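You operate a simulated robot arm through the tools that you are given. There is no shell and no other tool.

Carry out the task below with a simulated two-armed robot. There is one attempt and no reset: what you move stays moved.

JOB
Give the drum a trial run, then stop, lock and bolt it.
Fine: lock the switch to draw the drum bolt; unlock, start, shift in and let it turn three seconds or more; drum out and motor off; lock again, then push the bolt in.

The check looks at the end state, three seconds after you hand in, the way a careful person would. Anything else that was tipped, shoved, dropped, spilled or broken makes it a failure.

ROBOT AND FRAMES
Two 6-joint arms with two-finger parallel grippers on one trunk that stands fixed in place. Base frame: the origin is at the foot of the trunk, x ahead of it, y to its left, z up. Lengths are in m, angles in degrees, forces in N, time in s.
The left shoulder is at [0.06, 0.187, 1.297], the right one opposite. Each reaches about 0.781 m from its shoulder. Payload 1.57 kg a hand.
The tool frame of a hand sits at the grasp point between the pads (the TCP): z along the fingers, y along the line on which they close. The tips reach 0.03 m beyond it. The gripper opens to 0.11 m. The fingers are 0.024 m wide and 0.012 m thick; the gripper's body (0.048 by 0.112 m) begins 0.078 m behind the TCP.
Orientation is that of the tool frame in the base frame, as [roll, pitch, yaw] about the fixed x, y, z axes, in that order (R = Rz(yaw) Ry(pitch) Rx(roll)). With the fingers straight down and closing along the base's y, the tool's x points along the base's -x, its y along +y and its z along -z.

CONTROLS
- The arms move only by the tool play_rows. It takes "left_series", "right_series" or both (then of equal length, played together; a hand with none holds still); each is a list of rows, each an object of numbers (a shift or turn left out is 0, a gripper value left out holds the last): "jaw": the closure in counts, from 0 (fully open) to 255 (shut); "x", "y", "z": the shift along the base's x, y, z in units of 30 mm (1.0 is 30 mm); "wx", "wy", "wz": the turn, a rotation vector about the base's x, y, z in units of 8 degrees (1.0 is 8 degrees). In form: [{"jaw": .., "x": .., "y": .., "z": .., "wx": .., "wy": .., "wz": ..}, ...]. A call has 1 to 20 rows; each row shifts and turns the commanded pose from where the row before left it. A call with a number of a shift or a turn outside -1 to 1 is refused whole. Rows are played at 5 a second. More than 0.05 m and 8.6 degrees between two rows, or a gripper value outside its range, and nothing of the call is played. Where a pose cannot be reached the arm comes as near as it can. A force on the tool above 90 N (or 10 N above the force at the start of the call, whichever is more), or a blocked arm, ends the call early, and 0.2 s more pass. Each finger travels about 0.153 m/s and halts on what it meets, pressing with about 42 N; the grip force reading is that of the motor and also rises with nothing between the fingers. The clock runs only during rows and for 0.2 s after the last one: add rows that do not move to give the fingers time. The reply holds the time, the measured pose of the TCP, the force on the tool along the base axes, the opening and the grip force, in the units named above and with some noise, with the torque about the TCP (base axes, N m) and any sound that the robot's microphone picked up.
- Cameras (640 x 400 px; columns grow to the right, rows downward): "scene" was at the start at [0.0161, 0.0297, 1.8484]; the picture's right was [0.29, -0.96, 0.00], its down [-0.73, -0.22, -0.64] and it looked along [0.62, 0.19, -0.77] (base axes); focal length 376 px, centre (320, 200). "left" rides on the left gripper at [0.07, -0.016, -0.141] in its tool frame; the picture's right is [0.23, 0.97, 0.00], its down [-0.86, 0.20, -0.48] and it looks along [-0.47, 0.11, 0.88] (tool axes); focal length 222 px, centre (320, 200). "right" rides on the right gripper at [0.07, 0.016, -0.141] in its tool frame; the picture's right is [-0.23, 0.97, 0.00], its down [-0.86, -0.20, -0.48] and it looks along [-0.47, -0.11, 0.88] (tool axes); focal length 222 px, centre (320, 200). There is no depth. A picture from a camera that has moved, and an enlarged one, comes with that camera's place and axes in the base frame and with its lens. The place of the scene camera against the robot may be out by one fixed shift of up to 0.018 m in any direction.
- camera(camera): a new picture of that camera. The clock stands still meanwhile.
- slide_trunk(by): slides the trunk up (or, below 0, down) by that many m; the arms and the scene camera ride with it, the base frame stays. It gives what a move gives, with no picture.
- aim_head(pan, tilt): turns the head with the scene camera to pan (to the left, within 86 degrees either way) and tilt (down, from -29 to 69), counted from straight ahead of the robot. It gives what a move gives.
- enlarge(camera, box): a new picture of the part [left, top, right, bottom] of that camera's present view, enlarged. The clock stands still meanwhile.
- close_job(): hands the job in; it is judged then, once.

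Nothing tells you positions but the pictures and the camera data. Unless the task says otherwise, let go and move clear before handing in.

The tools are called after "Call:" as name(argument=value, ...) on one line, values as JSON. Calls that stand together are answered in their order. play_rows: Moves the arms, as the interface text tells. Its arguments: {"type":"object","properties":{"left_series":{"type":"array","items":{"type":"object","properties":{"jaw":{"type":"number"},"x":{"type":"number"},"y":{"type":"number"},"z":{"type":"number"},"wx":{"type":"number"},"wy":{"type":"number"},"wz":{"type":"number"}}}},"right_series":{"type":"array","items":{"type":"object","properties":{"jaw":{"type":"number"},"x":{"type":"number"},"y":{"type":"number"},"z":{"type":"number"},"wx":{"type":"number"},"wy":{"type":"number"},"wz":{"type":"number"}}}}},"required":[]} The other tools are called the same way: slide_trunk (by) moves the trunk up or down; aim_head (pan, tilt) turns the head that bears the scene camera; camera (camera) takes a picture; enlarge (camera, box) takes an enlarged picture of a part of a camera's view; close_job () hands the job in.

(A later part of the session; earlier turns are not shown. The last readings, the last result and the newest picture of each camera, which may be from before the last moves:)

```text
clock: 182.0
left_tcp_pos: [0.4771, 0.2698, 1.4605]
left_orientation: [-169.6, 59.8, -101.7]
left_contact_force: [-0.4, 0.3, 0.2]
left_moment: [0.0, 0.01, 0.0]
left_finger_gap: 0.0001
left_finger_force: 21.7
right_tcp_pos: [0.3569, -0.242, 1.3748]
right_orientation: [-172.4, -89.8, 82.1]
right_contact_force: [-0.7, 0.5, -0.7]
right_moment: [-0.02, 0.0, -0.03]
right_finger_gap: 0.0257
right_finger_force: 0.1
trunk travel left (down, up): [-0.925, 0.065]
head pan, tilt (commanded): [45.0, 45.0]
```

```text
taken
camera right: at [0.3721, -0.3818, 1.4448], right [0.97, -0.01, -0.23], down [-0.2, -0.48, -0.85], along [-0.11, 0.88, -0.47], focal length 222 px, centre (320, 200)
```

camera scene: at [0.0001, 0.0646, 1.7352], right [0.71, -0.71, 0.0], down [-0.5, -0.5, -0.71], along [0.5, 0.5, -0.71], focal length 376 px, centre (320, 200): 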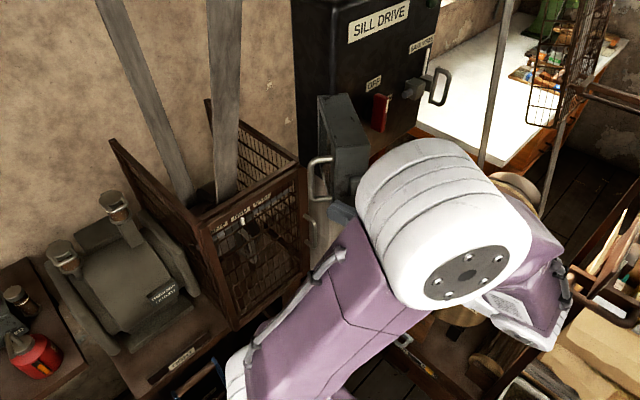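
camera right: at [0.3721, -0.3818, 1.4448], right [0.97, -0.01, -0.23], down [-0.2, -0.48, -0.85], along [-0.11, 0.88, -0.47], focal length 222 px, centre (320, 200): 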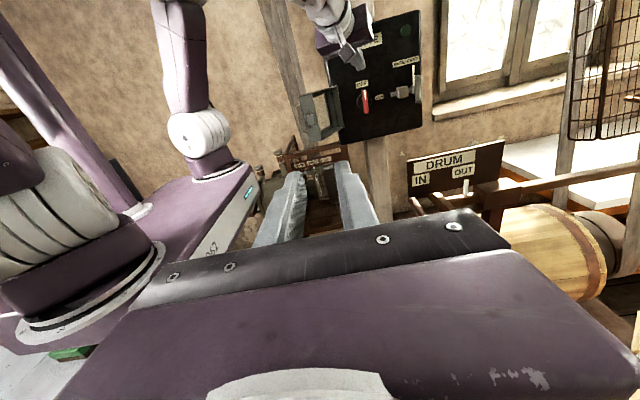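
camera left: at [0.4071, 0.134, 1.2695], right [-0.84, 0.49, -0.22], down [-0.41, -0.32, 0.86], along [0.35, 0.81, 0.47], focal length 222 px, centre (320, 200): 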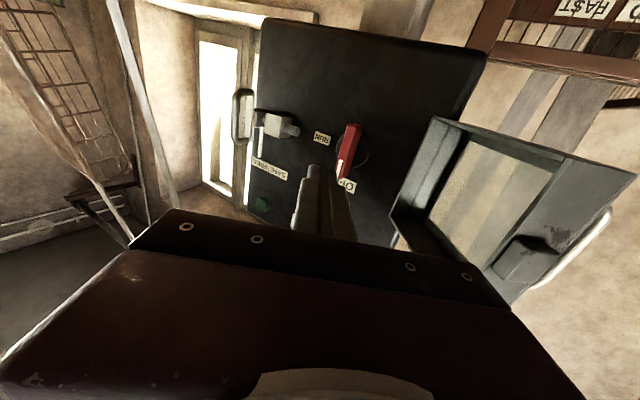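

Call:
play_rows(left_series=[{"wx": -0.914, "wy": 0.245, "wz": 0.245}, {"wx": -0.914, "wy": 0.245, "wz": 0.245}, {"wx": -0.914, "wy": 0.245, "wz": 0.245}, {"x": -0.2, "wx": -0.914, "wy": 0.245, "wz": 0.245}, {"x": -0.2, "wx": -0.914, "wy": 0.245, "wz": 0.245}, {"x": -0.2, "wx": -0.914, "wy": 0.245, "wz": 0.245}, {"x": -0.2, "wx": -0.914, "wy": 0.245, "wz": 0.245}, {"x": -0.2, "wx": -0.914, "wy": 0.245, "wz": 0.245}, {}])

Call:
camera(camera="left")

Call:
camera(camera="right")

```text
clock: 184.0
left_tcp_pos: [0.4476, 0.2691, 1.4606]
left_orientation: [-180.0, 0.1, -90.5]
left_contact_force: [-0.7, -0.4, -0.1]
left_moment: [0.03, -0.01, 0.02]
left_finger_gap: 0.0
left_finger_force: 20.7
right_tcp_pos: [0.3572, -0.2404, 1.3752]
right_orientation: [-174.2, -89.9, 83.9]
right_contact_force: [0.1, 0.3, 0.2]
right_moment: [0.03, 0.0, 0.0]
right_finger_gap: 0.026
right_finger_force: 0.1
trunk travel left (down, up): [-0.925, 0.065]
head pan, tilt (commanded): [45.0, 45.0]
```

```text
taken
camera left: at [0.4619, 0.2001, 1.6009], right [-0.98, -0.22, 0.0], down [-0.19, 0.86, 0.48], along [-0.11, 0.47, -0.88], focal length 222 px, centre (320, 200)
```

left: 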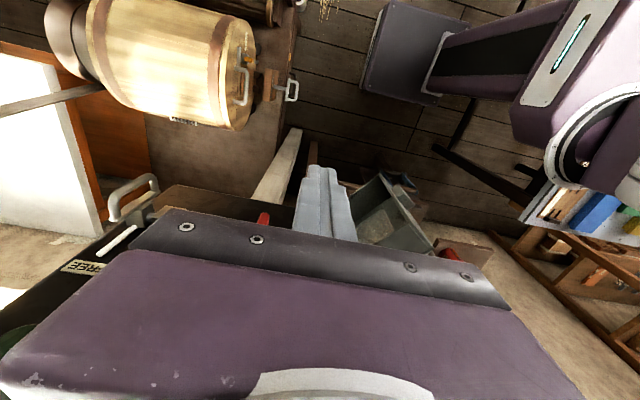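

```text
taken
camera right: at [0.372, -0.3824, 1.4447], right [0.97, 0.0, -0.23], down [-0.2, -0.48, -0.85], along [-0.11, 0.88, -0.47], focal length 222 px, centre (320, 200)
```

right: 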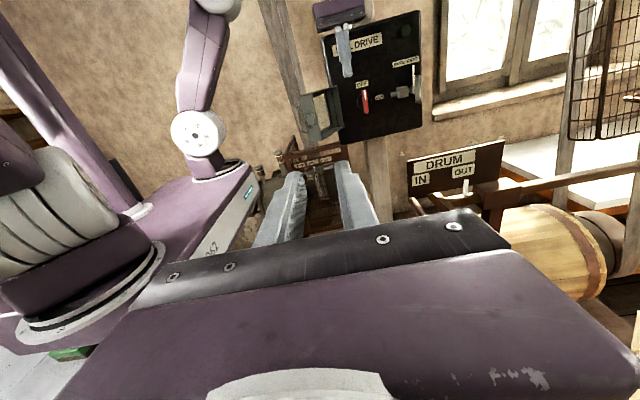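

The left hand is back in the exact fingers-down pose used before. I'll go over the hood to its outer side, as the first time.

Call:
play_rows(left_series=[{"z": 0.7}, {"z": 0.7}, {"x": -0.81, "y": 0.78}, {"x": -0.81, "y": 0.78}, {"x": -0.81, "y": 0.78}, {"x": -0.81, "y": 0.78}, {"x": -0.81, "y": 0.78}, {"x": -0.8, "y": 0.78}, {}])

Call:
camera(camera="left")

```text
clock: 186.0
left_tcp_pos: [0.3047, 0.4055, 1.5042]
left_orientation: [179.9, 0.2, -90.7]
left_contact_force: [0.0, -0.1, -0.6]
left_moment: [-0.01, -0.02, -0.01]
left_finger_gap: 0.0
left_finger_force: 20.8
right_tcp_pos: [0.3595, -0.2446, 1.3735]
right_orientation: [-95.1, -90.0, 4.9]
right_contact_force: [0.6, 0.8, 0.1]
right_moment: [0.0, -0.02, -0.01]
right_finger_gap: 0.0259
right_finger_force: 0.1
trunk travel left (down, up): [-0.925, 0.065]
head pan, tilt (commanded): [45.0, 45.0]
```

```text
taken
camera left: at [0.3195, 0.3356, 1.6436], right [-0.98, -0.22, 0.0], down [-0.19, 0.85, 0.48], along [-0.11, 0.47, -0.88], focal length 222 px, centre (320, 200)
```

left: 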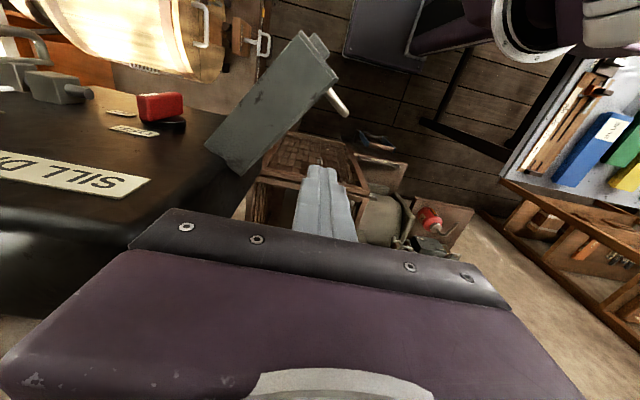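

Same position as the first time. Lowering beside the hood and repeating the closing push.

Call:
play_rows(left_series=[{"x": -0.09, "y": 0.13, "z": -0.9}, {"z": -0.9}, {"z": -0.9}, {"z": -0.9}, {"z": -0.9}, {}])

Call:
play_rows(left_series=[{"x": 0.4, "y": -0.22}, {"x": 0.4, "y": -0.22}, {"x": 0.21, "y": -0.44}, {"x": 0.21, "y": -0.44}, {"x": 0.45, "y": -0.43}, {"x": 0.45, "y": -0.43}, {"x": 0.46, "y": -0.27}, {"x": 0.46, "y": -0.27}])

Call:
camera(camera="left")

```text
clock: 187.4
left_tcp_pos: [0.2982, 0.4137, 1.3691]
left_orientation: [-180.0, 0.2, -90.4]
left_contact_force: [-0.3, 0.3, -0.4]
left_moment: [-0.02, 0.01, 0.01]
left_finger_gap: 0.0001
left_finger_force: 21.0
right_tcp_pos: [0.3569, -0.2416, 1.3742]
right_orientation: [-167.7, -89.9, 77.5]
right_contact_force: [-0.5, 0.4, -0.4]
right_moment: [0.01, 0.03, 0.01]
right_finger_gap: 0.0259
right_finger_force: 0.0
trunk travel left (down, up): [-0.925, 0.065]
head pan, tilt (commanded): [45.0, 45.0]
```

```text
clock: 189.2
left_tcp_pos: [0.3916, 0.3317, 1.3673]
left_orientation: [179.9, 0.1, -90.4]
left_contact_force: [0.2, -0.6, -0.3]
left_moment: [-0.04, 0.02, 0.03]
left_finger_gap: 0.0004
left_finger_force: 21.1
right_tcp_pos: [0.3581, -0.2423, 1.3739]
right_orientation: [-160.9, -89.8, 70.6]
right_contact_force: [-0.5, 0.8, 0.3]
right_moment: [-0.03, 0.02, 0.01]
right_finger_gap: 0.0258
right_finger_force: 0.1
trunk travel left (down, up): [-0.925, 0.065]
head pan, tilt (commanded): [45.0, 45.0]
```

```text
taken
camera left: at [0.4066, 0.2621, 1.5073], right [-0.98, -0.22, 0.0], down [-0.19, 0.86, 0.48], along [-0.11, 0.47, -0.88], focal length 222 px, centre (320, 200)
```

left: 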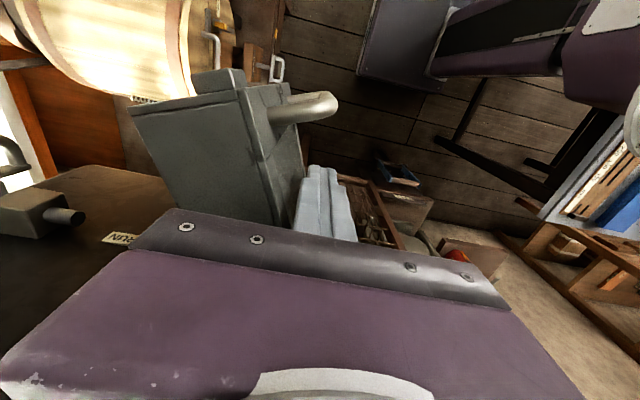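

The hood follows as before. Finishing the push to shut.

Call:
play_rows(left_series=[{"x": 0.59, "y": -0.16}, {"x": 0.59, "y": -0.16}, {"x": 0.58, "y": 0.13}, {"x": 0.58, "y": 0.13}, {"x": 0.5, "y": 0.35}, {"x": 0.5, "y": 0.35}, {"x": 0.2, "y": 0.25}, {"x": 0.2, "y": 0.25}, {"y": 0.13}])

Call:
enlarge(camera="right", box=[290, 0, 450, 120])

```text
clock: 191.2
left_tcp_pos: [0.5025, 0.3641, 1.3684]
left_orientation: [179.9, 0.0, -90.4]
left_contact_force: [-3.1, -11.4, -2.3]
left_moment: [0.17, -0.01, 0.17]
left_finger_gap: 0.0
left_finger_force: 21.1
right_tcp_pos: [0.3565, -0.2452, 1.3727]
right_orientation: [-152.0, -90.0, 61.5]
right_contact_force: [-1.0, -0.3, -0.8]
right_moment: [0.0, 0.01, 0.01]
right_finger_gap: 0.0257
right_finger_force: 0.2
trunk travel left (down, up): [-0.925, 0.065]
head pan, tilt (commanded): [45.0, 45.0]
```

```text
3.33 times, centred on (370, 60) of right
camera zoom: at [0.3714, -0.3864, 1.4437], right [0.97, 0.0, -0.23], down [-0.2, -0.48, -0.85], along [-0.1, 0.88, -0.47], focal length 740 px, centre (153, 667)
```

zoom: 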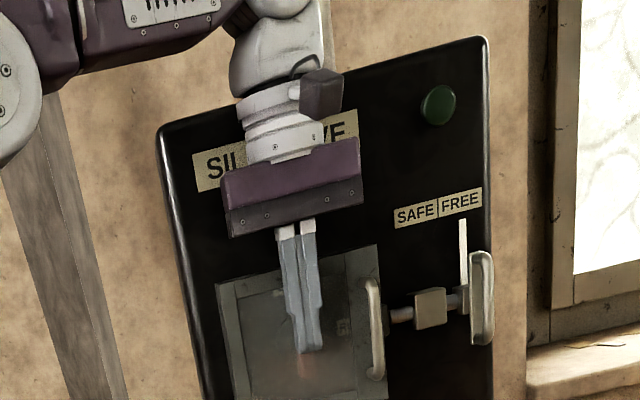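

The hood is shut again. Backing off and turning to the horizontal pose for the slide, exactly as the first time.

Call:
play_rows(left_series=[{"y": -0.5}, {"z": 0.9, "y": -0.3, "x": -0.2}, {"z": 0.9, "x": -0.2}, {"z": 0.9, "x": -0.2}, {}])

Call:
play_rows(left_series=[{"y": -0.5, "jaw": 150}, {"y": -0.5, "wx": 0.914, "wy": -0.245, "wz": -0.245}, {"y": -0.5, "wx": 0.914, "wy": -0.245, "wz": -0.245}, {"y": -0.5, "wx": 0.914, "wy": -0.245, "wz": -0.245}, {"wx": 0.914, "wy": -0.245, "wz": -0.245}, {"wx": 0.914, "wy": -0.245, "wz": -0.245}, {"wx": 0.914, "wy": -0.245, "wz": -0.245}, {"wx": 0.914, "wy": -0.245, "wz": -0.245}, {"wx": 0.914, "wy": -0.245, "wz": -0.245}, {"wx": 0.914, "wy": -0.245, "wz": -0.245}, {"wx": 0.914, "wy": -0.245, "wz": -0.245}, {"wx": 0.914, "wy": -0.245, "wz": -0.245}, {"wx": 0.914, "wy": -0.245, "wz": -0.245}, {}])

Call:
camera(camera="left")

Call:
enlarge(camera="right", box=[290, 0, 450, 120])

```text
clock: 192.4
left_tcp_pos: [0.4849, 0.3461, 1.4481]
left_orientation: [-180.0, 0.1, -90.4]
left_contact_force: [0.1, 0.6, 0.4]
left_moment: [0.0, 0.01, -0.02]
left_finger_gap: 0.0
left_finger_force: 21.8
right_tcp_pos: [0.3573, -0.2418, 1.3739]
right_orientation: [-168.6, -89.8, 78.2]
right_contact_force: [0.5, -0.9, -0.3]
right_moment: [-0.02, -0.01, -0.01]
right_finger_gap: 0.0257
right_finger_force: 0.0
trunk travel left (down, up): [-0.925, 0.065]
head pan, tilt (commanded): [45.0, 45.0]
```

```text
clock: 195.4
left_tcp_pos: [0.4847, 0.2844, 1.4486]
left_orientation: [68.8, 89.7, 128.6]
left_contact_force: [0.3, 0.0, -0.2]
left_moment: [-0.03, -0.04, 0.0]
left_finger_gap: 0.0453
left_finger_force: 0.0
right_tcp_pos: [0.3564, -0.2416, 1.3755]
right_orientation: [-174.9, -89.8, 84.6]
right_contact_force: [0.5, 0.5, 0.6]
right_moment: [0.0, 0.0, -0.02]
right_finger_gap: 0.0257
right_finger_force: 0.0
trunk travel left (down, up): [-0.925, 0.065]
head pan, tilt (commanded): [45.0, 45.0]
```

```text
taken
camera left: at [0.4265, 0.1565, 1.3773], right [-0.84, 0.49, -0.22], down [-0.41, -0.32, 0.86], along [0.35, 0.81, 0.47], focal length 222 px, centre (320, 200)
```

left: 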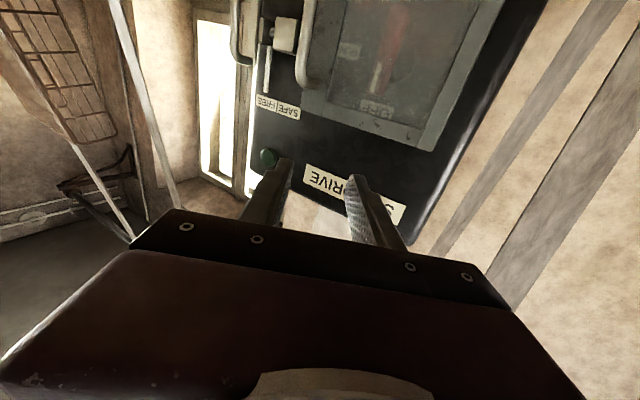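

```text
3.33 times, centred on (370, 60) of right
camera zoom: at [0.3719, -0.3822, 1.4448], right [0.97, 0.0, -0.23], down [-0.2, -0.48, -0.85], along [-0.11, 0.88, -0.47], focal length 740 px, centre (153, 667)
```

zoom: 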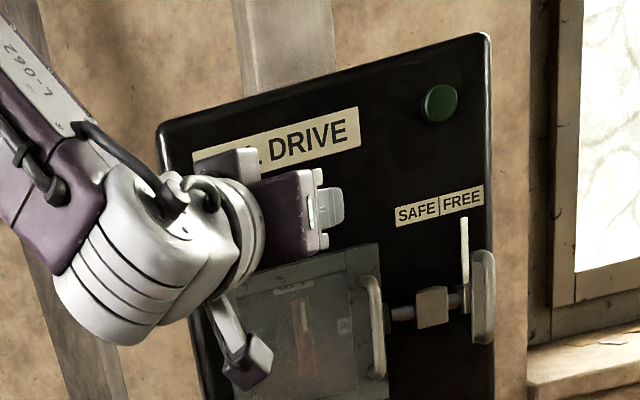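

Call:
play_rows(left_series=[{"y": -0.5, "x": 0.3}, {"x": 0.8, "z": -0.75}, {"x": 0.8, "z": -0.75}, {"x": 0.8, "z": -0.7}, {"x": 0.8, "z": -0.7}, {"x": 0.62, "z": -0.6}, {"y": 0.05}])

Call:
enlarge(camera="left", box=[200, 60, 460, 260])

```text
clock: 197.0
left_tcp_pos: [0.6088, 0.2725, 1.3446]
left_orientation: [77.7, 89.7, 137.7]
left_contact_force: [0.1, 0.2, -0.3]
left_moment: [0.0, 0.01, 0.03]
left_finger_gap: 0.0457
left_finger_force: 0.1
right_tcp_pos: [0.3564, -0.242, 1.3739]
right_orientation: [177.7, -89.8, 92.1]
right_contact_force: [0.0, 0.7, -0.1]
right_moment: [0.01, 0.03, 0.0]
right_finger_gap: 0.0259
right_finger_force: 0.0
trunk travel left (down, up): [-0.925, 0.065]
head pan, tilt (commanded): [45.0, 45.0]
```

```text
2.00 times, centred on (330, 160) of left
camera zoom: at [0.5493, 0.143, 1.2725], right [-0.84, 0.49, -0.22], down [-0.41, -0.32, 0.86], along [0.35, 0.81, 0.47], focal length 444 px, centre (300, 280)
```

zoom: 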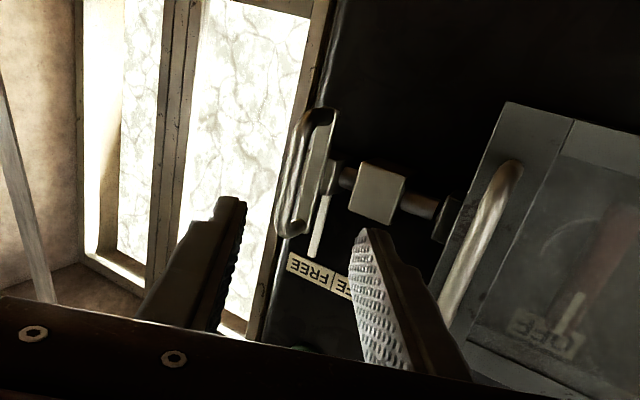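

Aligned as the first time. Moving in, gripping.

Call:
play_rows(left_series=[{"x": 0.25, "y": 0.43}, {"x": 0.25, "y": 0.43}, {"x": 0.25, "y": 0.43}, {"x": 0.25, "y": 0.43}, {"x": 0.25, "y": 0.43}, {"x": 0.25, "y": 0.43}, {"jaw": 255}, {}, {}])

Call:
enlarge(camera="left", box=[200, 60, 460, 260])

```text
clock: 199.0
left_tcp_pos: [0.6551, 0.3497, 1.3429]
left_orientation: [75.8, 89.5, 135.7]
left_contact_force: [4.1, -1.1, 2.9]
left_moment: [-0.29, -0.53, -0.05]
left_finger_gap: 0.0097
left_finger_force: 28.1
right_tcp_pos: [0.3571, -0.242, 1.3741]
right_orientation: [-161.3, -89.7, 71.1]
right_contact_force: [0.8, -0.1, 0.2]
right_moment: [0.01, 0.01, 0.01]
right_finger_gap: 0.0258
right_finger_force: 0.0
trunk travel left (down, up): [-0.925, 0.065]
head pan, tilt (commanded): [45.0, 45.0]
```

```text
2.00 times, centred on (330, 160) of left
camera zoom: at [0.5966, 0.22, 1.2721], right [-0.84, 0.49, -0.22], down [-0.41, -0.32, 0.86], along [0.35, 0.81, 0.47], focal length 444 px, centre (300, 280)
```

zoom: 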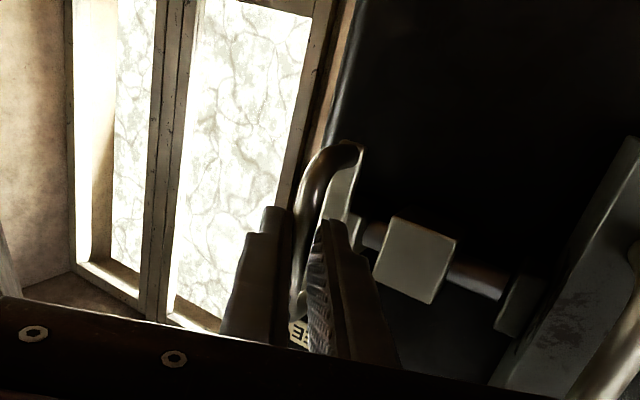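

Gripped. Sliding to SAFE (−x).

Call:
play_rows(left_series=[{"x": -0.3}, {"x": -0.3}, {"x": -0.3}, {"x": -0.3}, {}])

Call:
play_rows(left_series=[{"x": -0.2}, {"x": -0.15}, {}])

Call:
enlarge(camera="left", box=[200, 60, 460, 260])

Call:
enlarge(camera="right", box=[330, 30, 450, 120])

```text
clock: 200.2
left_tcp_pos: [0.6217, 0.3497, 1.3432]
left_orientation: [71.2, 89.7, 130.8]
left_contact_force: [15.0, 1.1, 7.4]
left_moment: [-0.16, -0.6, -0.24]
left_finger_gap: 0.0092
left_finger_force: 28.2
right_tcp_pos: [0.3605, -0.2411, 1.3742]
right_orientation: [-137.9, -89.6, 47.6]
right_contact_force: [-0.3, -0.4, -0.1]
right_moment: [0.0, -0.02, -0.01]
right_finger_gap: 0.0261
right_finger_force: 0.1
trunk travel left (down, up): [-0.925, 0.065]
head pan, tilt (commanded): [45.0, 45.0]
```

```text
clock: 201.0
left_tcp_pos: [0.6199, 0.3457, 1.3402]
left_orientation: [82.7, 89.2, 142.2]
left_contact_force: [38.1, -4.8, 10.4]
left_moment: [-0.44, -0.56, -0.81]
left_finger_gap: 0.0098
left_finger_force: 27.6
right_tcp_pos: [0.3676, -0.2431, 1.3712]
right_orientation: [-98.8, -89.5, 8.5]
right_contact_force: [1.1, 0.0, 0.0]
right_moment: [0.0, -0.02, 0.01]
right_finger_gap: 0.0258
right_finger_force: 0.0
trunk travel left (down, up): [-0.925, 0.065]
head pan, tilt (commanded): [45.0, 45.0]
```

```text
2.00 times, centred on (330, 160) of left
camera zoom: at [0.5591, 0.2174, 1.2689], right [-0.84, 0.5, -0.21], down [-0.41, -0.32, 0.86], along [0.36, 0.81, 0.47], focal length 444 px, centre (300, 280)
```

zoom: 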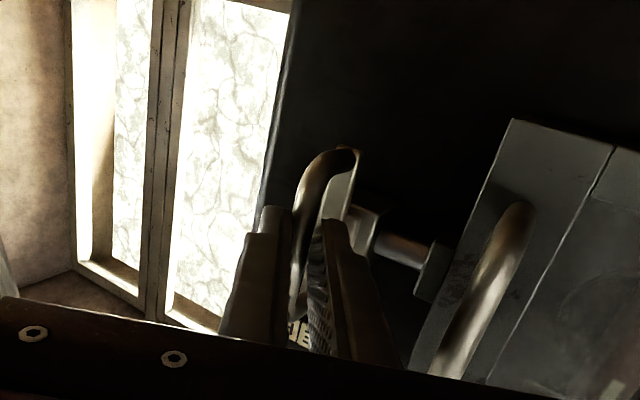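

```text
4.44 times, centred on (390, 75) of right
camera zoom: at [0.3833, -0.3844, 1.4409], right [0.97, 0.0, -0.24], down [-0.21, -0.48, -0.85], along [-0.11, 0.88, -0.47], focal length 987 px, centre (9, 756)
```

zoom: 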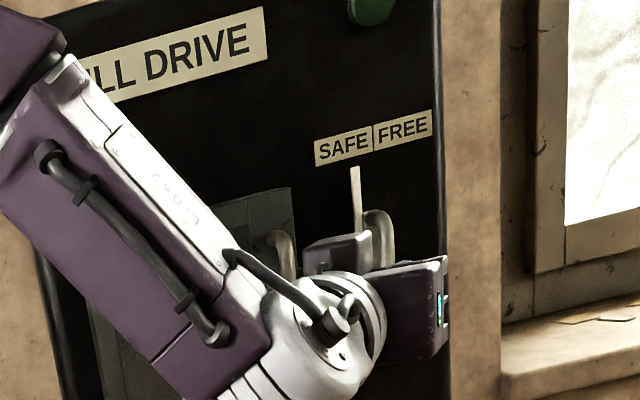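

SAFE reached at its stop again. Releasing, backing off, and going to fingers-down in the open spot before lowering the trunk.

Call:
play_rows(left_series=[{"x": 0.25}, {"x": 0.12, "jaw": 150}, {}, {"x": -0.43, "y": -0.75}, {"x": -0.43, "y": -0.75}, {"x": -0.43, "y": -0.75}, {"x": -0.43, "y": -0.75}, {}])

Call:
play_rows(left_series=[{"x": -0.4, "z": 0.7}, {"x": -0.5, "z": 0.7}, {"x": -0.5, "z": 0.7}, {"x": -0.5, "z": 0.7, "y": 0.1}, {"x": -0.5, "z": 0.6, "y": 0.1}, {"x": -0.5, "z": 0.4, "y": 0.1}, {}])

Call:
enlarge(camera="left", box=[160, 0, 480, 200])

```text
clock: 202.8
left_tcp_pos: [0.5642, 0.2609, 1.3437]
left_orientation: [78.4, 89.8, 138.3]
left_contact_force: [1.0, -0.4, 0.5]
left_moment: [0.01, -0.02, -0.01]
left_finger_gap: 0.0454
left_finger_force: 0.1
right_tcp_pos: [0.3566, -0.241, 1.374]
right_orientation: [177.2, -89.8, 92.6]
right_contact_force: [1.0, 0.4, -0.2]
right_moment: [-0.02, 0.01, -0.01]
right_finger_gap: 0.0261
right_finger_force: 0.0
trunk travel left (down, up): [-0.925, 0.065]
head pan, tilt (commanded): [45.0, 45.0]
```

```text
clock: 204.4
left_tcp_pos: [0.4809, 0.2697, 1.4577]
left_orientation: [82.8, 89.7, 142.8]
left_contact_force: [0.3, -0.8, -0.2]
left_moment: [-0.04, 0.01, -0.01]
left_finger_gap: 0.0454
left_finger_force: 0.2
right_tcp_pos: [0.3582, -0.2416, 1.374]
right_orientation: [-166.2, -89.8, 75.9]
right_contact_force: [-0.5, 0.5, -0.4]
right_moment: [0.01, -0.02, 0.0]
right_finger_gap: 0.0259
right_finger_force: 0.0
trunk travel left (down, up): [-0.925, 0.065]
head pan, tilt (commanded): [45.0, 45.0]
```

```text
2.00 times, centred on (320, 100) of left
camera zoom: at [0.4213, 0.1394, 1.3867], right [-0.84, 0.49, -0.22], down [-0.41, -0.32, 0.86], along [0.35, 0.81, 0.47], focal length 444 px, centre (320, 400)
```

zoom: 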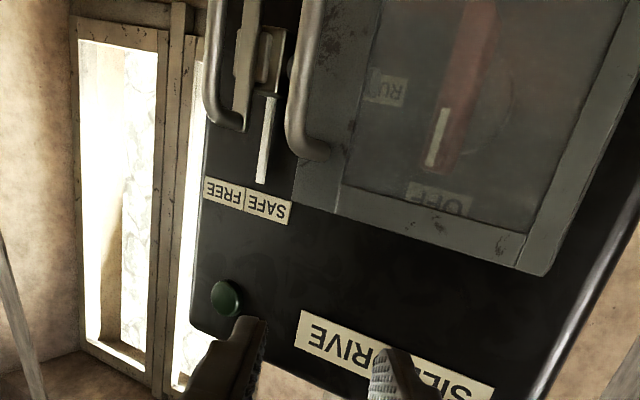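

Hood shut, slide at SAFE, knob at OFF. Now the left hand to fingers-down, closed.

Call:
play_rows(left_series=[{"wx": -0.914, "wy": 0.245, "wz": 0.245, "jaw": 255}, {"wx": -0.914, "wy": 0.245, "wz": 0.245}, {"wx": -0.914, "wy": 0.245, "wz": 0.245}, {"wx": -0.914, "wy": 0.245, "wz": 0.245}, {"wx": -0.914, "wy": 0.245, "wz": 0.245}, {"wx": -0.914, "wy": 0.245, "wz": 0.245}, {"wx": -0.914, "wy": 0.245, "wz": 0.245}, {"x": -0.2, "wx": -0.914, "wy": 0.245, "wz": 0.245}, {"x": -0.2, "wx": -0.914, "wy": 0.245, "wz": 0.245}, {"x": -0.2, "wx": -0.914, "wy": 0.245, "wz": 0.245}, {"x": -0.2, "wx": -0.914, "wy": 0.245, "wz": 0.245}, {"x": -0.2, "wx": -0.914, "wy": 0.245, "wz": 0.245}, {}])

Call:
play_rows(left_series=[{"y": -0.4, "z": -0.8}, {"y": -0.4, "z": -0.8}, {"y": -0.4, "z": -0.8}, {"y": -0.4, "z": -0.8}, {}])

Call:
camera(camera="right")

Call:
camera(camera="scene")

```text
clock: 207.2
left_tcp_pos: [0.4488, 0.2686, 1.458]
left_orientation: [-180.0, 0.0, -90.4]
left_contact_force: [0.4, 0.0, -0.4]
left_moment: [0.0, -0.03, 0.0]
left_finger_gap: 0.0
left_finger_force: 21.4
right_tcp_pos: [0.3573, -0.2413, 1.3753]
right_orientation: [-173.0, -89.8, 82.8]
right_contact_force: [-0.1, 0.3, -0.4]
right_moment: [0.0, 0.0, 0.02]
right_finger_gap: 0.0259
right_finger_force: 0.0
trunk travel left (down, up): [-0.925, 0.065]
head pan, tilt (commanded): [45.0, 45.0]
```

```text
clock: 208.4
left_tcp_pos: [0.4492, 0.2208, 1.3619]
left_orientation: [-180.0, 0.1, -90.4]
left_contact_force: [0.3, 0.0, -0.7]
left_moment: [-0.02, 0.0, 0.01]
left_finger_gap: 0.0
left_finger_force: 21.2
right_tcp_pos: [0.3576, -0.241, 1.3746]
right_orientation: [-174.7, -89.8, 84.3]
right_contact_force: [-0.2, -0.2, 1.0]
right_moment: [0.01, 0.01, -0.01]
right_finger_gap: 0.026
right_finger_force: 0.0
trunk travel left (down, up): [-0.925, 0.065]
head pan, tilt (commanded): [45.0, 45.0]
```

```text
taken
camera right: at [0.372, -0.3822, 1.4448], right [0.97, 0.0, -0.23], down [-0.2, -0.48, -0.85], along [-0.11, 0.88, -0.47], focal length 222 px, centre (320, 200)
```

right: 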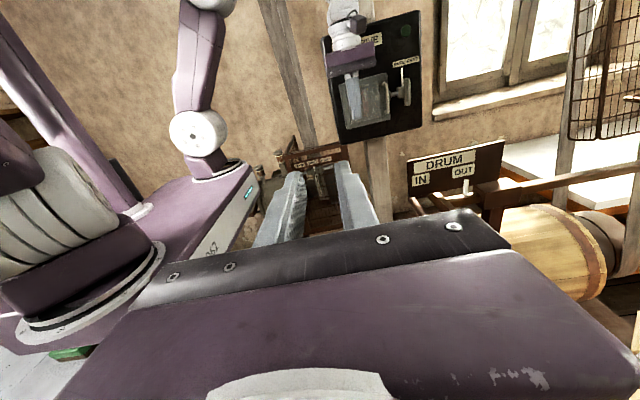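

```text
taken
camera scene: at [-0.0001, 0.0648, 1.8552], right [0.71, -0.71, 0.0], down [-0.5, -0.5, -0.71], along [0.5, 0.5, -0.71], focal length 376 px, centre (320, 200)
```

scene: 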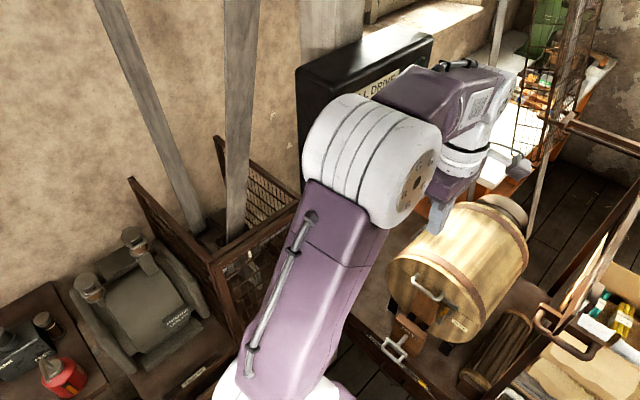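

The left arm is in its natural posture, all clear. Lowering the trunk in steps toward the bolt.

Call:
slide_trunk(by=-0.3)

Call:
aim_head(pan=20, tilt=45)

Call:
camera(camera="scene")

Call:
camera(camera="right")

```text
clock: 211.4
left_tcp_pos: [0.4484, 0.2218, 1.0612]
left_orientation: [-179.9, 0.1, -90.5]
left_contact_force: [0.2, -0.5, 0.3]
left_moment: [-0.04, 0.04, -0.03]
left_finger_gap: 0.0002
left_finger_force: 21.4
right_tcp_pos: [0.3569, -0.2413, 1.0741]
right_orientation: [-174.5, -89.8, 84.3]
right_contact_force: [0.8, 0.4, 0.7]
right_moment: [-0.01, 0.01, 0.01]
right_finger_gap: 0.0258
right_finger_force: 0.0
trunk travel left (down, up): [-0.625, 0.365]
head pan, tilt (commanded): [45.0, 45.0]
```

```text
clock: 212.3
left_tcp_pos: [0.4478, 0.221, 1.0619]
left_orientation: [180.0, 0.1, -90.4]
left_contact_force: [-0.5, 0.3, 0.3]
left_moment: [0.02, 0.04, 0.01]
left_finger_gap: 0.0001
left_finger_force: 21.1
right_tcp_pos: [0.3577, -0.2415, 1.0744]
right_orientation: [-173.7, -89.8, 83.5]
right_contact_force: [-0.2, -0.1, 0.7]
right_moment: [0.01, 0.0, 0.0]
right_finger_gap: 0.026
right_finger_force: 0.1
trunk travel left (down, up): [-0.625, 0.365]
head pan, tilt (commanded): [20.0, 45.0]
```

```text
taken
camera scene: at [0.0188, 0.0352, 1.5552], right [0.34, -0.94, 0.0], down [-0.66, -0.24, -0.71], along [0.66, 0.24, -0.71], focal length 376 px, centre (320, 200)
```

scene: 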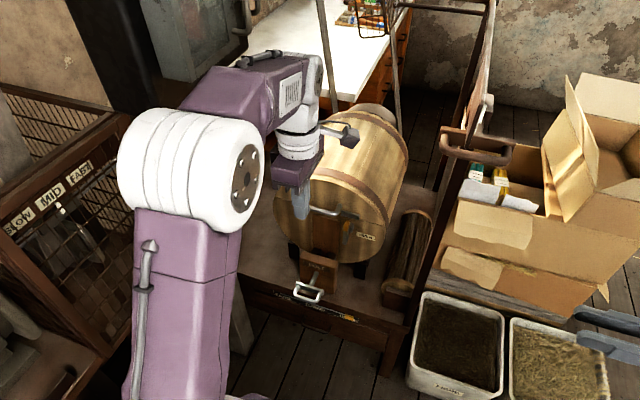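

```text
taken
camera right: at [0.372, -0.3822, 1.1448], right [0.97, 0.0, -0.23], down [-0.2, -0.48, -0.85], along [-0.11, 0.88, -0.47], focal length 222 px, centre (320, 200)
```

right: 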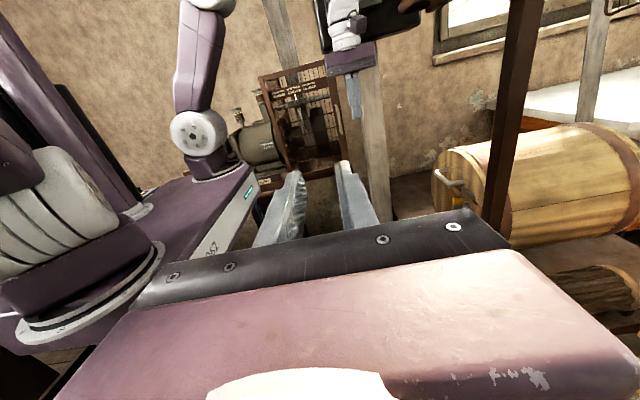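

Call:
slide_trunk(by=-0.25)

Call:
camera(camera="scene")

Call:
enlarge(camera="scene", box=[240, 120, 400, 240])

Call:
camera(camera="left")

```text
clock: 214.9
left_tcp_pos: [0.4484, 0.2201, 0.8113]
left_orientation: [-179.9, 0.1, -90.4]
left_contact_force: [-0.6, 0.2, 0.3]
left_moment: [-0.04, 0.01, 0.0]
left_finger_gap: 0.0
left_finger_force: 21.5
right_tcp_pos: [0.3562, -0.2415, 0.8243]
right_orientation: [-175.1, -89.8, 85.0]
right_contact_force: [-1.0, -0.2, -0.7]
right_moment: [0.02, -0.03, -0.02]
right_finger_gap: 0.026
right_finger_force: 0.1
trunk travel left (down, up): [-0.375, 0.615]
head pan, tilt (commanded): [20.0, 45.0]
```

```text
taken
camera scene: at [0.0187, 0.0351, 1.3052], right [0.34, -0.94, 0.0], down [-0.66, -0.24, -0.71], along [0.66, 0.24, -0.71], focal length 376 px, centre (320, 200)
```

scene: 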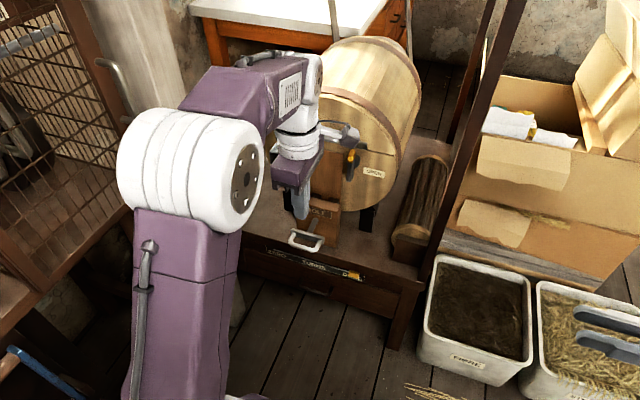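

```text
3.33 times, centred on (320, 180) of scene
camera zoom: at [0.0187, 0.0351, 1.3052], right [0.34, -0.94, 0.0], down [-0.66, -0.24, -0.71], along [0.66, 0.24, -0.71], focal length 1253 px, centre (320, 267)
```

zoom: 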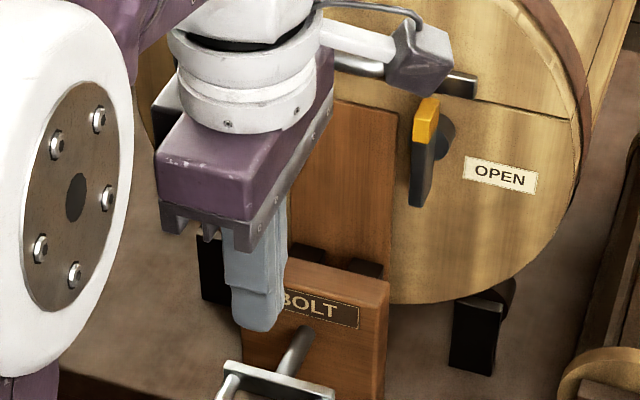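

```text
taken
camera left: at [0.4633, 0.1519, 0.9519], right [-0.98, -0.22, 0.0], down [-0.19, 0.86, 0.48], along [-0.1, 0.47, -0.88], focal length 222 px, centre (320, 200)
```

left: 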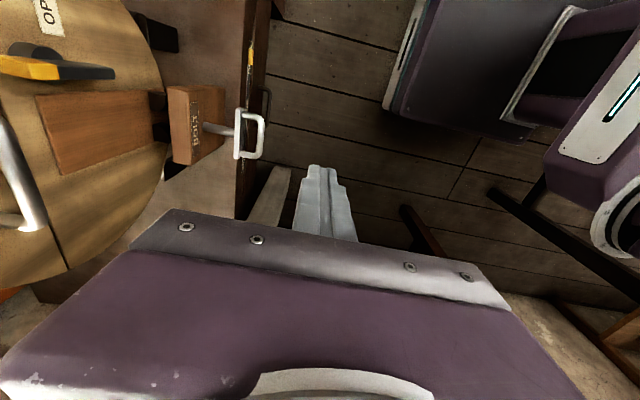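

The drawn bolt's handle bar is at about (0.55, 0.267, 0.537). I'll bring the closed fingers down in front of it (toward the robot side).

Call:
play_rows(left_series=[{"x": 0.1, "y": 0.18, "z": -0.98}, {"x": 0.1, "y": 0.18, "z": -0.98}, {"x": 0.1, "y": 0.18, "z": -0.98}, {"x": 0.1, "y": 0.18, "z": -0.98}, {"x": 0.1, "y": 0.18, "z": -0.98}, {"x": 0.1, "y": 0.18, "z": -0.98}, {"x": 0.1, "y": 0.18, "z": -0.98}, {"x": 0.1, "y": 0.18, "z": -0.98}, {"x": 0.1, "y": 0.18, "z": -0.98}, {}])

Call:
camera(camera="left")

Call:
enlarge(camera="scene", box=[220, 130, 400, 280])

```text
clock: 217.1
left_tcp_pos: [0.4767, 0.2704, 0.5463]
left_orientation: [-179.9, 0.1, -90.4]
left_contact_force: [0.4, -0.1, -0.5]
left_moment: [-0.01, -0.02, 0.01]
left_finger_gap: 0.0
left_finger_force: 21.3
right_tcp_pos: [0.3561, -0.2407, 0.8248]
right_orientation: [-176.5, -89.8, 86.2]
right_contact_force: [0.5, 0.3, 1.1]
right_moment: [0.0, -0.01, 0.01]
right_finger_gap: 0.0261
right_finger_force: 0.1
trunk travel left (down, up): [-0.375, 0.615]
head pan, tilt (commanded): [20.0, 45.0]
```

```text
taken
camera left: at [0.4909, 0.2009, 0.686], right [-0.98, -0.22, 0.0], down [-0.19, 0.86, 0.48], along [-0.1, 0.47, -0.88], focal length 222 px, centre (320, 200)
```

left: 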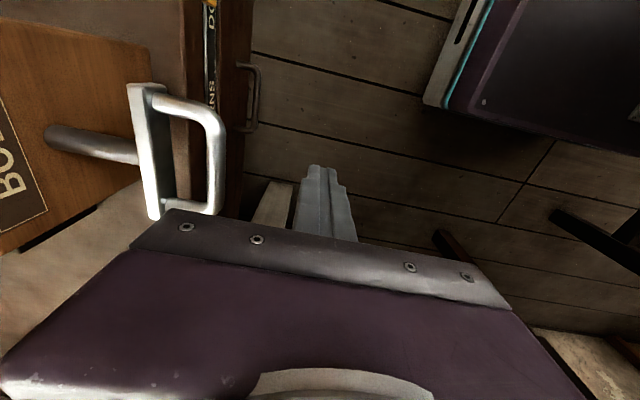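

```text
2.67 times, centred on (310, 205) of scene
camera zoom: at [0.0186, 0.0349, 1.3052], right [0.34, -0.94, 0.0], down [-0.66, -0.24, -0.71], along [0.66, 0.24, -0.71], focal length 1002 px, centre (347, 187)
```

zoom: 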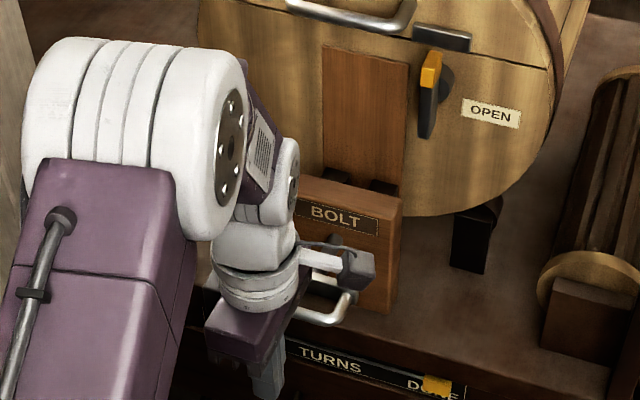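

The fingers are level with the handle bar (at x ≈ 0.55). Approaching and pushing the bolt in (+x).

Call:
play_rows(left_series=[{"x": 0.6, "y": -0.1}, {"x": 0.6}, {"x": 0.4}, {"x": 0.3}, {"x": 0.3}])

Call:
camera(camera="left")

Call:
enlarge(camera="scene", box=[220, 130, 400, 280])

```text
clock: 218.3
left_tcp_pos: [0.5425, 0.2659, 0.5471]
left_orientation: [180.0, 0.2, -90.3]
left_contact_force: [-1.3, -0.6, 0.3]
left_moment: [0.01, 0.0, 0.04]
left_finger_gap: 0.0003
left_finger_force: 22.1
right_tcp_pos: [0.3571, -0.2426, 0.8243]
right_orientation: [-173.4, -89.8, 83.1]
right_contact_force: [0.2, 0.9, 0.0]
right_moment: [0.04, -0.04, -0.01]
right_finger_gap: 0.0258
right_finger_force: 0.1
trunk travel left (down, up): [-0.375, 0.615]
head pan, tilt (commanded): [20.0, 45.0]
```

```text
taken
camera left: at [0.5566, 0.1977, 0.687], right [-0.98, -0.22, 0.0], down [-0.19, 0.86, 0.48], along [-0.11, 0.47, -0.88], focal length 222 px, centre (320, 200)
```

left: 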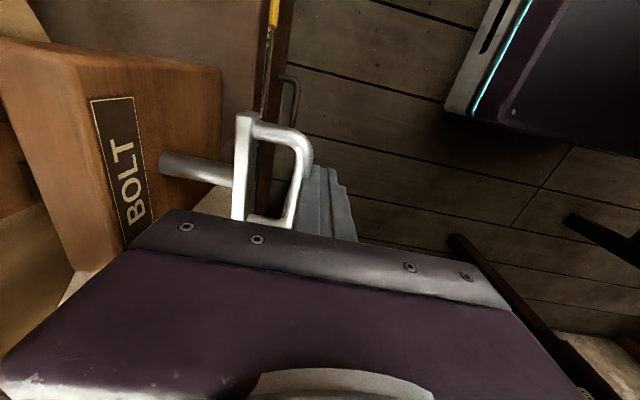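

```text
2.67 times, centred on (310, 205) of scene
camera zoom: at [0.0188, 0.035, 1.3052], right [0.34, -0.94, 0.0], down [-0.66, -0.24, -0.71], along [0.66, 0.24, -0.71], focal length 1002 px, centre (347, 187)
```

zoom: 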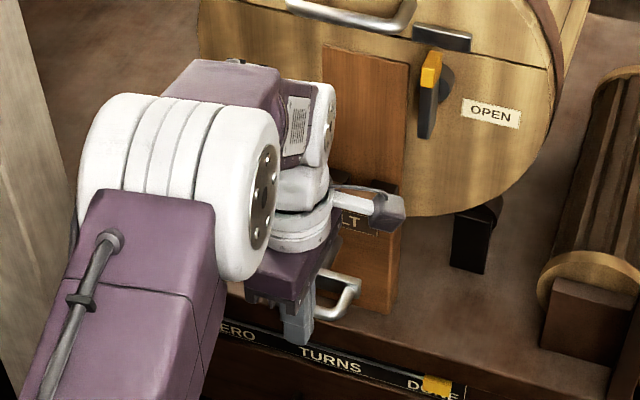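

The fingers are on the handle and the bolt is beginning to move. Continuing the push.

Call:
play_rows(left_series=[{"x": 0.25}, {"x": 0.25}, {}])

Call:
camera(camera="left")

Call:
play_rows(left_series=[{"x": 0.2}, {"x": 0.15}, {}])

Call:
camera(camera="left")

```text
clock: 219.1
left_tcp_pos: [0.5573, 0.2671, 0.5478]
left_orientation: [-179.8, 0.0, -90.4]
left_contact_force: [-0.9, -0.7, -0.2]
left_moment: [-0.02, 0.03, 0.01]
left_finger_gap: 0.0003
left_finger_force: 21.3
right_tcp_pos: [0.3583, -0.2416, 0.8235]
right_orientation: [-173.1, -89.8, 82.8]
right_contact_force: [-0.1, 0.1, -0.4]
right_moment: [-0.01, -0.02, 0.02]
right_finger_gap: 0.0257
right_finger_force: 0.1
trunk travel left (down, up): [-0.375, 0.615]
head pan, tilt (commanded): [20.0, 45.0]
```

```text
taken
camera left: at [0.5714, 0.1977, 0.6874], right [-0.98, -0.22, 0.0], down [-0.19, 0.86, 0.48], along [-0.1, 0.47, -0.88], focal length 222 px, centre (320, 200)
```

left: 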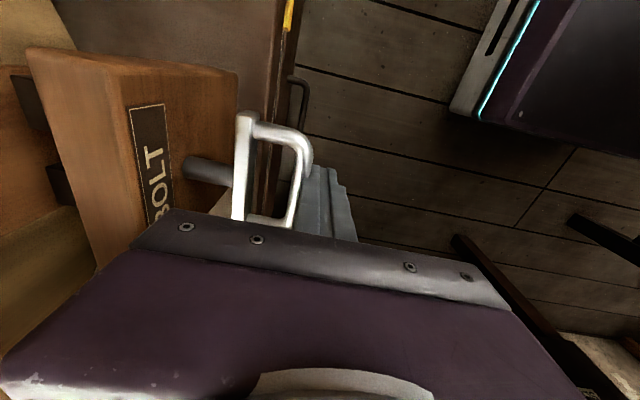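

```text
clock: 219.9
left_tcp_pos: [0.5672, 0.2673, 0.5479]
left_orientation: [-179.9, 0.1, -90.4]
left_contact_force: [-0.9, -0.6, 0.4]
left_moment: [0.0, 0.0, 0.01]
left_finger_gap: 0.0001
left_finger_force: 21.8
right_tcp_pos: [0.3573, -0.2408, 0.8258]
right_orientation: [-174.4, -89.8, 84.1]
right_contact_force: [0.8, -0.5, -1.3]
right_moment: [-0.03, 0.02, 0.02]
right_finger_gap: 0.0259
right_finger_force: 0.0
trunk travel left (down, up): [-0.375, 0.615]
head pan, tilt (commanded): [20.0, 45.0]
```

```text
taken
camera left: at [0.582, 0.1979, 0.6874], right [-0.98, -0.22, 0.0], down [-0.19, 0.86, 0.48], along [-0.1, 0.47, -0.88], focal length 222 px, centre (320, 200)
```

left: 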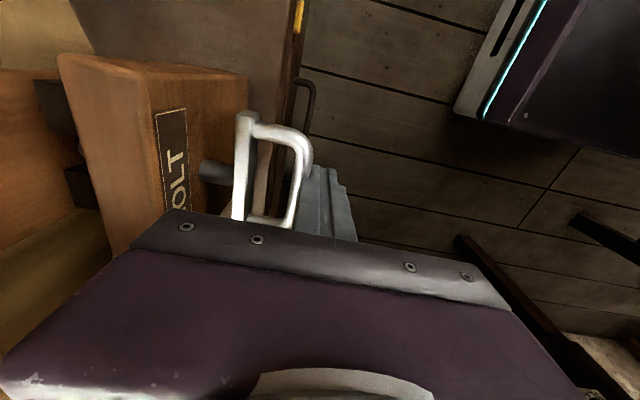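

The bolt is moving in freely with the push. A little more until it seats.

Call:
play_rows(left_series=[{"x": 0.12}, {"x": 0.12}, {}])

Call:
play_rows(left_series=[{"x": 0.12}, {"x": 0.1}, {}])

Call:
camera(camera="left")

```text
clock: 220.7
left_tcp_pos: [0.5745, 0.2663, 0.5465]
left_orientation: [179.9, 0.1, -90.4]
left_contact_force: [-9.3, -0.2, 1.3]
left_moment: [0.01, 0.05, 0.14]
left_finger_gap: 0.0
left_finger_force: 21.7
right_tcp_pos: [0.3565, -0.2412, 0.8262]
right_orientation: [167.9, -89.8, 101.8]
right_contact_force: [-0.5, -0.3, 0.1]
right_moment: [0.01, 0.0, -0.01]
right_finger_gap: 0.0257
right_finger_force: 0.0
trunk travel left (down, up): [-0.375, 0.615]
head pan, tilt (commanded): [20.0, 45.0]
```

```text
clock: 221.5
left_tcp_pos: [0.5733, 0.2676, 0.5462]
left_orientation: [179.1, 0.1, -90.3]
left_contact_force: [-48.5, 4.9, 1.0]
left_moment: [0.05, 0.21, 0.5]
left_finger_gap: 0.0
left_finger_force: 21.4
right_tcp_pos: [0.3546, -0.2414, 0.8263]
right_orientation: [131.6, -89.6, 138.2]
right_contact_force: [0.5, 0.3, 0.1]
right_moment: [-0.01, 0.02, 0.02]
right_finger_gap: 0.026
right_finger_force: 0.2
trunk travel left (down, up): [-0.375, 0.615]
head pan, tilt (commanded): [20.0, 45.0]
```

```text
taken
camera left: at [0.5906, 0.1979, 0.6873], right [-0.97, -0.22, 0.01], down [-0.19, 0.86, 0.48], along [-0.12, 0.47, -0.88], focal length 222 px, centre (320, 200)
```

left: 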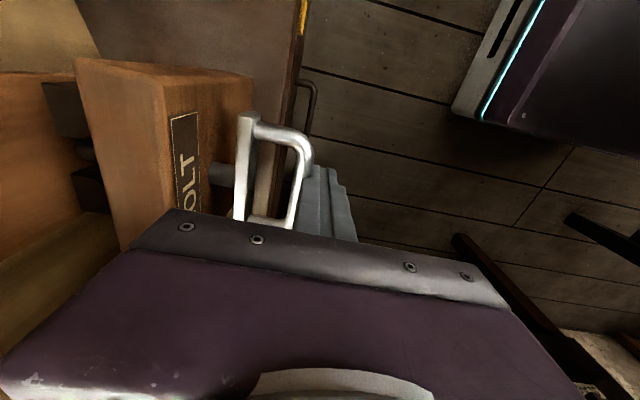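

The bolt has seated at its stop (48 N), with its tip between the drum's lugs. I'll back the hand off and inspect.

Call:
play_rows(left_series=[{"x": -0.5}, {"x": -0.8}, {"x": -0.9}, {"x": -0.9}, {"x": -0.9, "z": 0.3}, {"z": 0.9, "y": -0.3}, {"z": 0.9, "y": -0.3}, {"z": 0.9, "y": -0.3}, {"z": 0.9, "y": -0.3}, {"z": 0.9, "x": -0.3}, {"z": 0.9, "x": -0.3}, {"z": 0.9}, {}])

Call:
camera(camera="scene")

Call:
enlarge(camera="scene", box=[240, 120, 420, 300])

Call:
camera(camera="left")

```text
clock: 224.3
left_tcp_pos: [0.442, 0.23, 0.7455]
left_orientation: [180.0, 0.1, -90.4]
left_contact_force: [0.5, 0.7, -0.1]
left_moment: [0.01, 0.02, -0.01]
left_finger_gap: 0.0
left_finger_force: 21.4
right_tcp_pos: [0.3573, -0.2421, 0.8249]
right_orientation: [-171.8, -89.8, 81.6]
right_contact_force: [0.0, 0.1, -0.3]
right_moment: [-0.02, -0.02, 0.0]
right_finger_gap: 0.0257
right_finger_force: 0.1
trunk travel left (down, up): [-0.375, 0.615]
head pan, tilt (commanded): [20.0, 45.0]
```

```text
taken
camera scene: at [0.019, 0.0351, 1.3052], right [0.34, -0.94, 0.0], down [-0.66, -0.24, -0.71], along [0.66, 0.24, -0.71], focal length 376 px, centre (320, 200)
```

scene: 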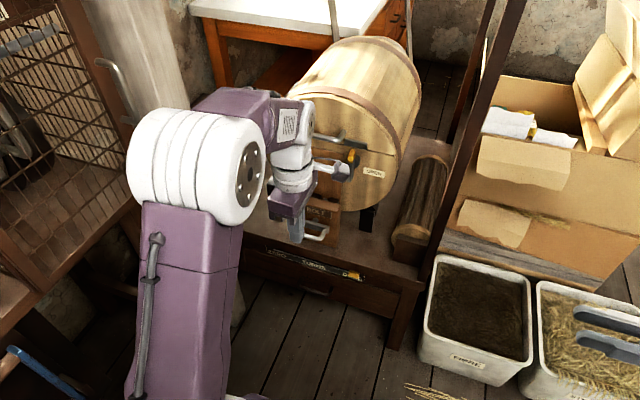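

```text
2.22 times, centred on (330, 210) of scene
camera zoom: at [0.019, 0.0351, 1.3052], right [0.34, -0.94, 0.0], down [-0.66, -0.24, -0.71], along [0.66, 0.24, -0.71], focal length 835 px, centre (298, 178)
```

zoom: 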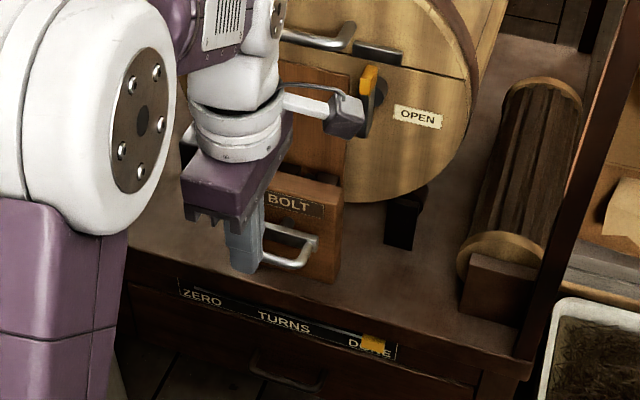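

```text
taken
camera left: at [0.4574, 0.1613, 0.8854], right [-0.98, -0.22, 0.0], down [-0.19, 0.86, 0.48], along [-0.11, 0.47, -0.88], focal length 222 px, centre (320, 200)
```

left: 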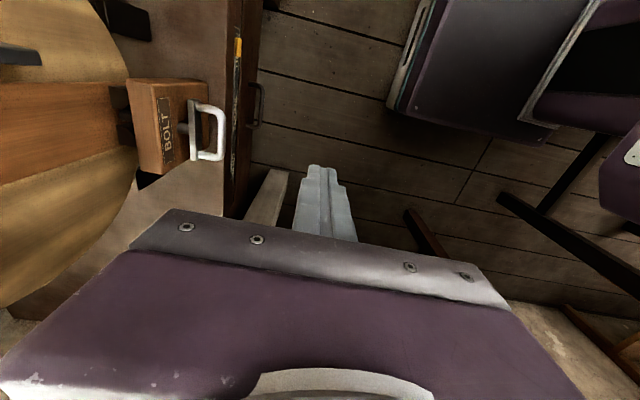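

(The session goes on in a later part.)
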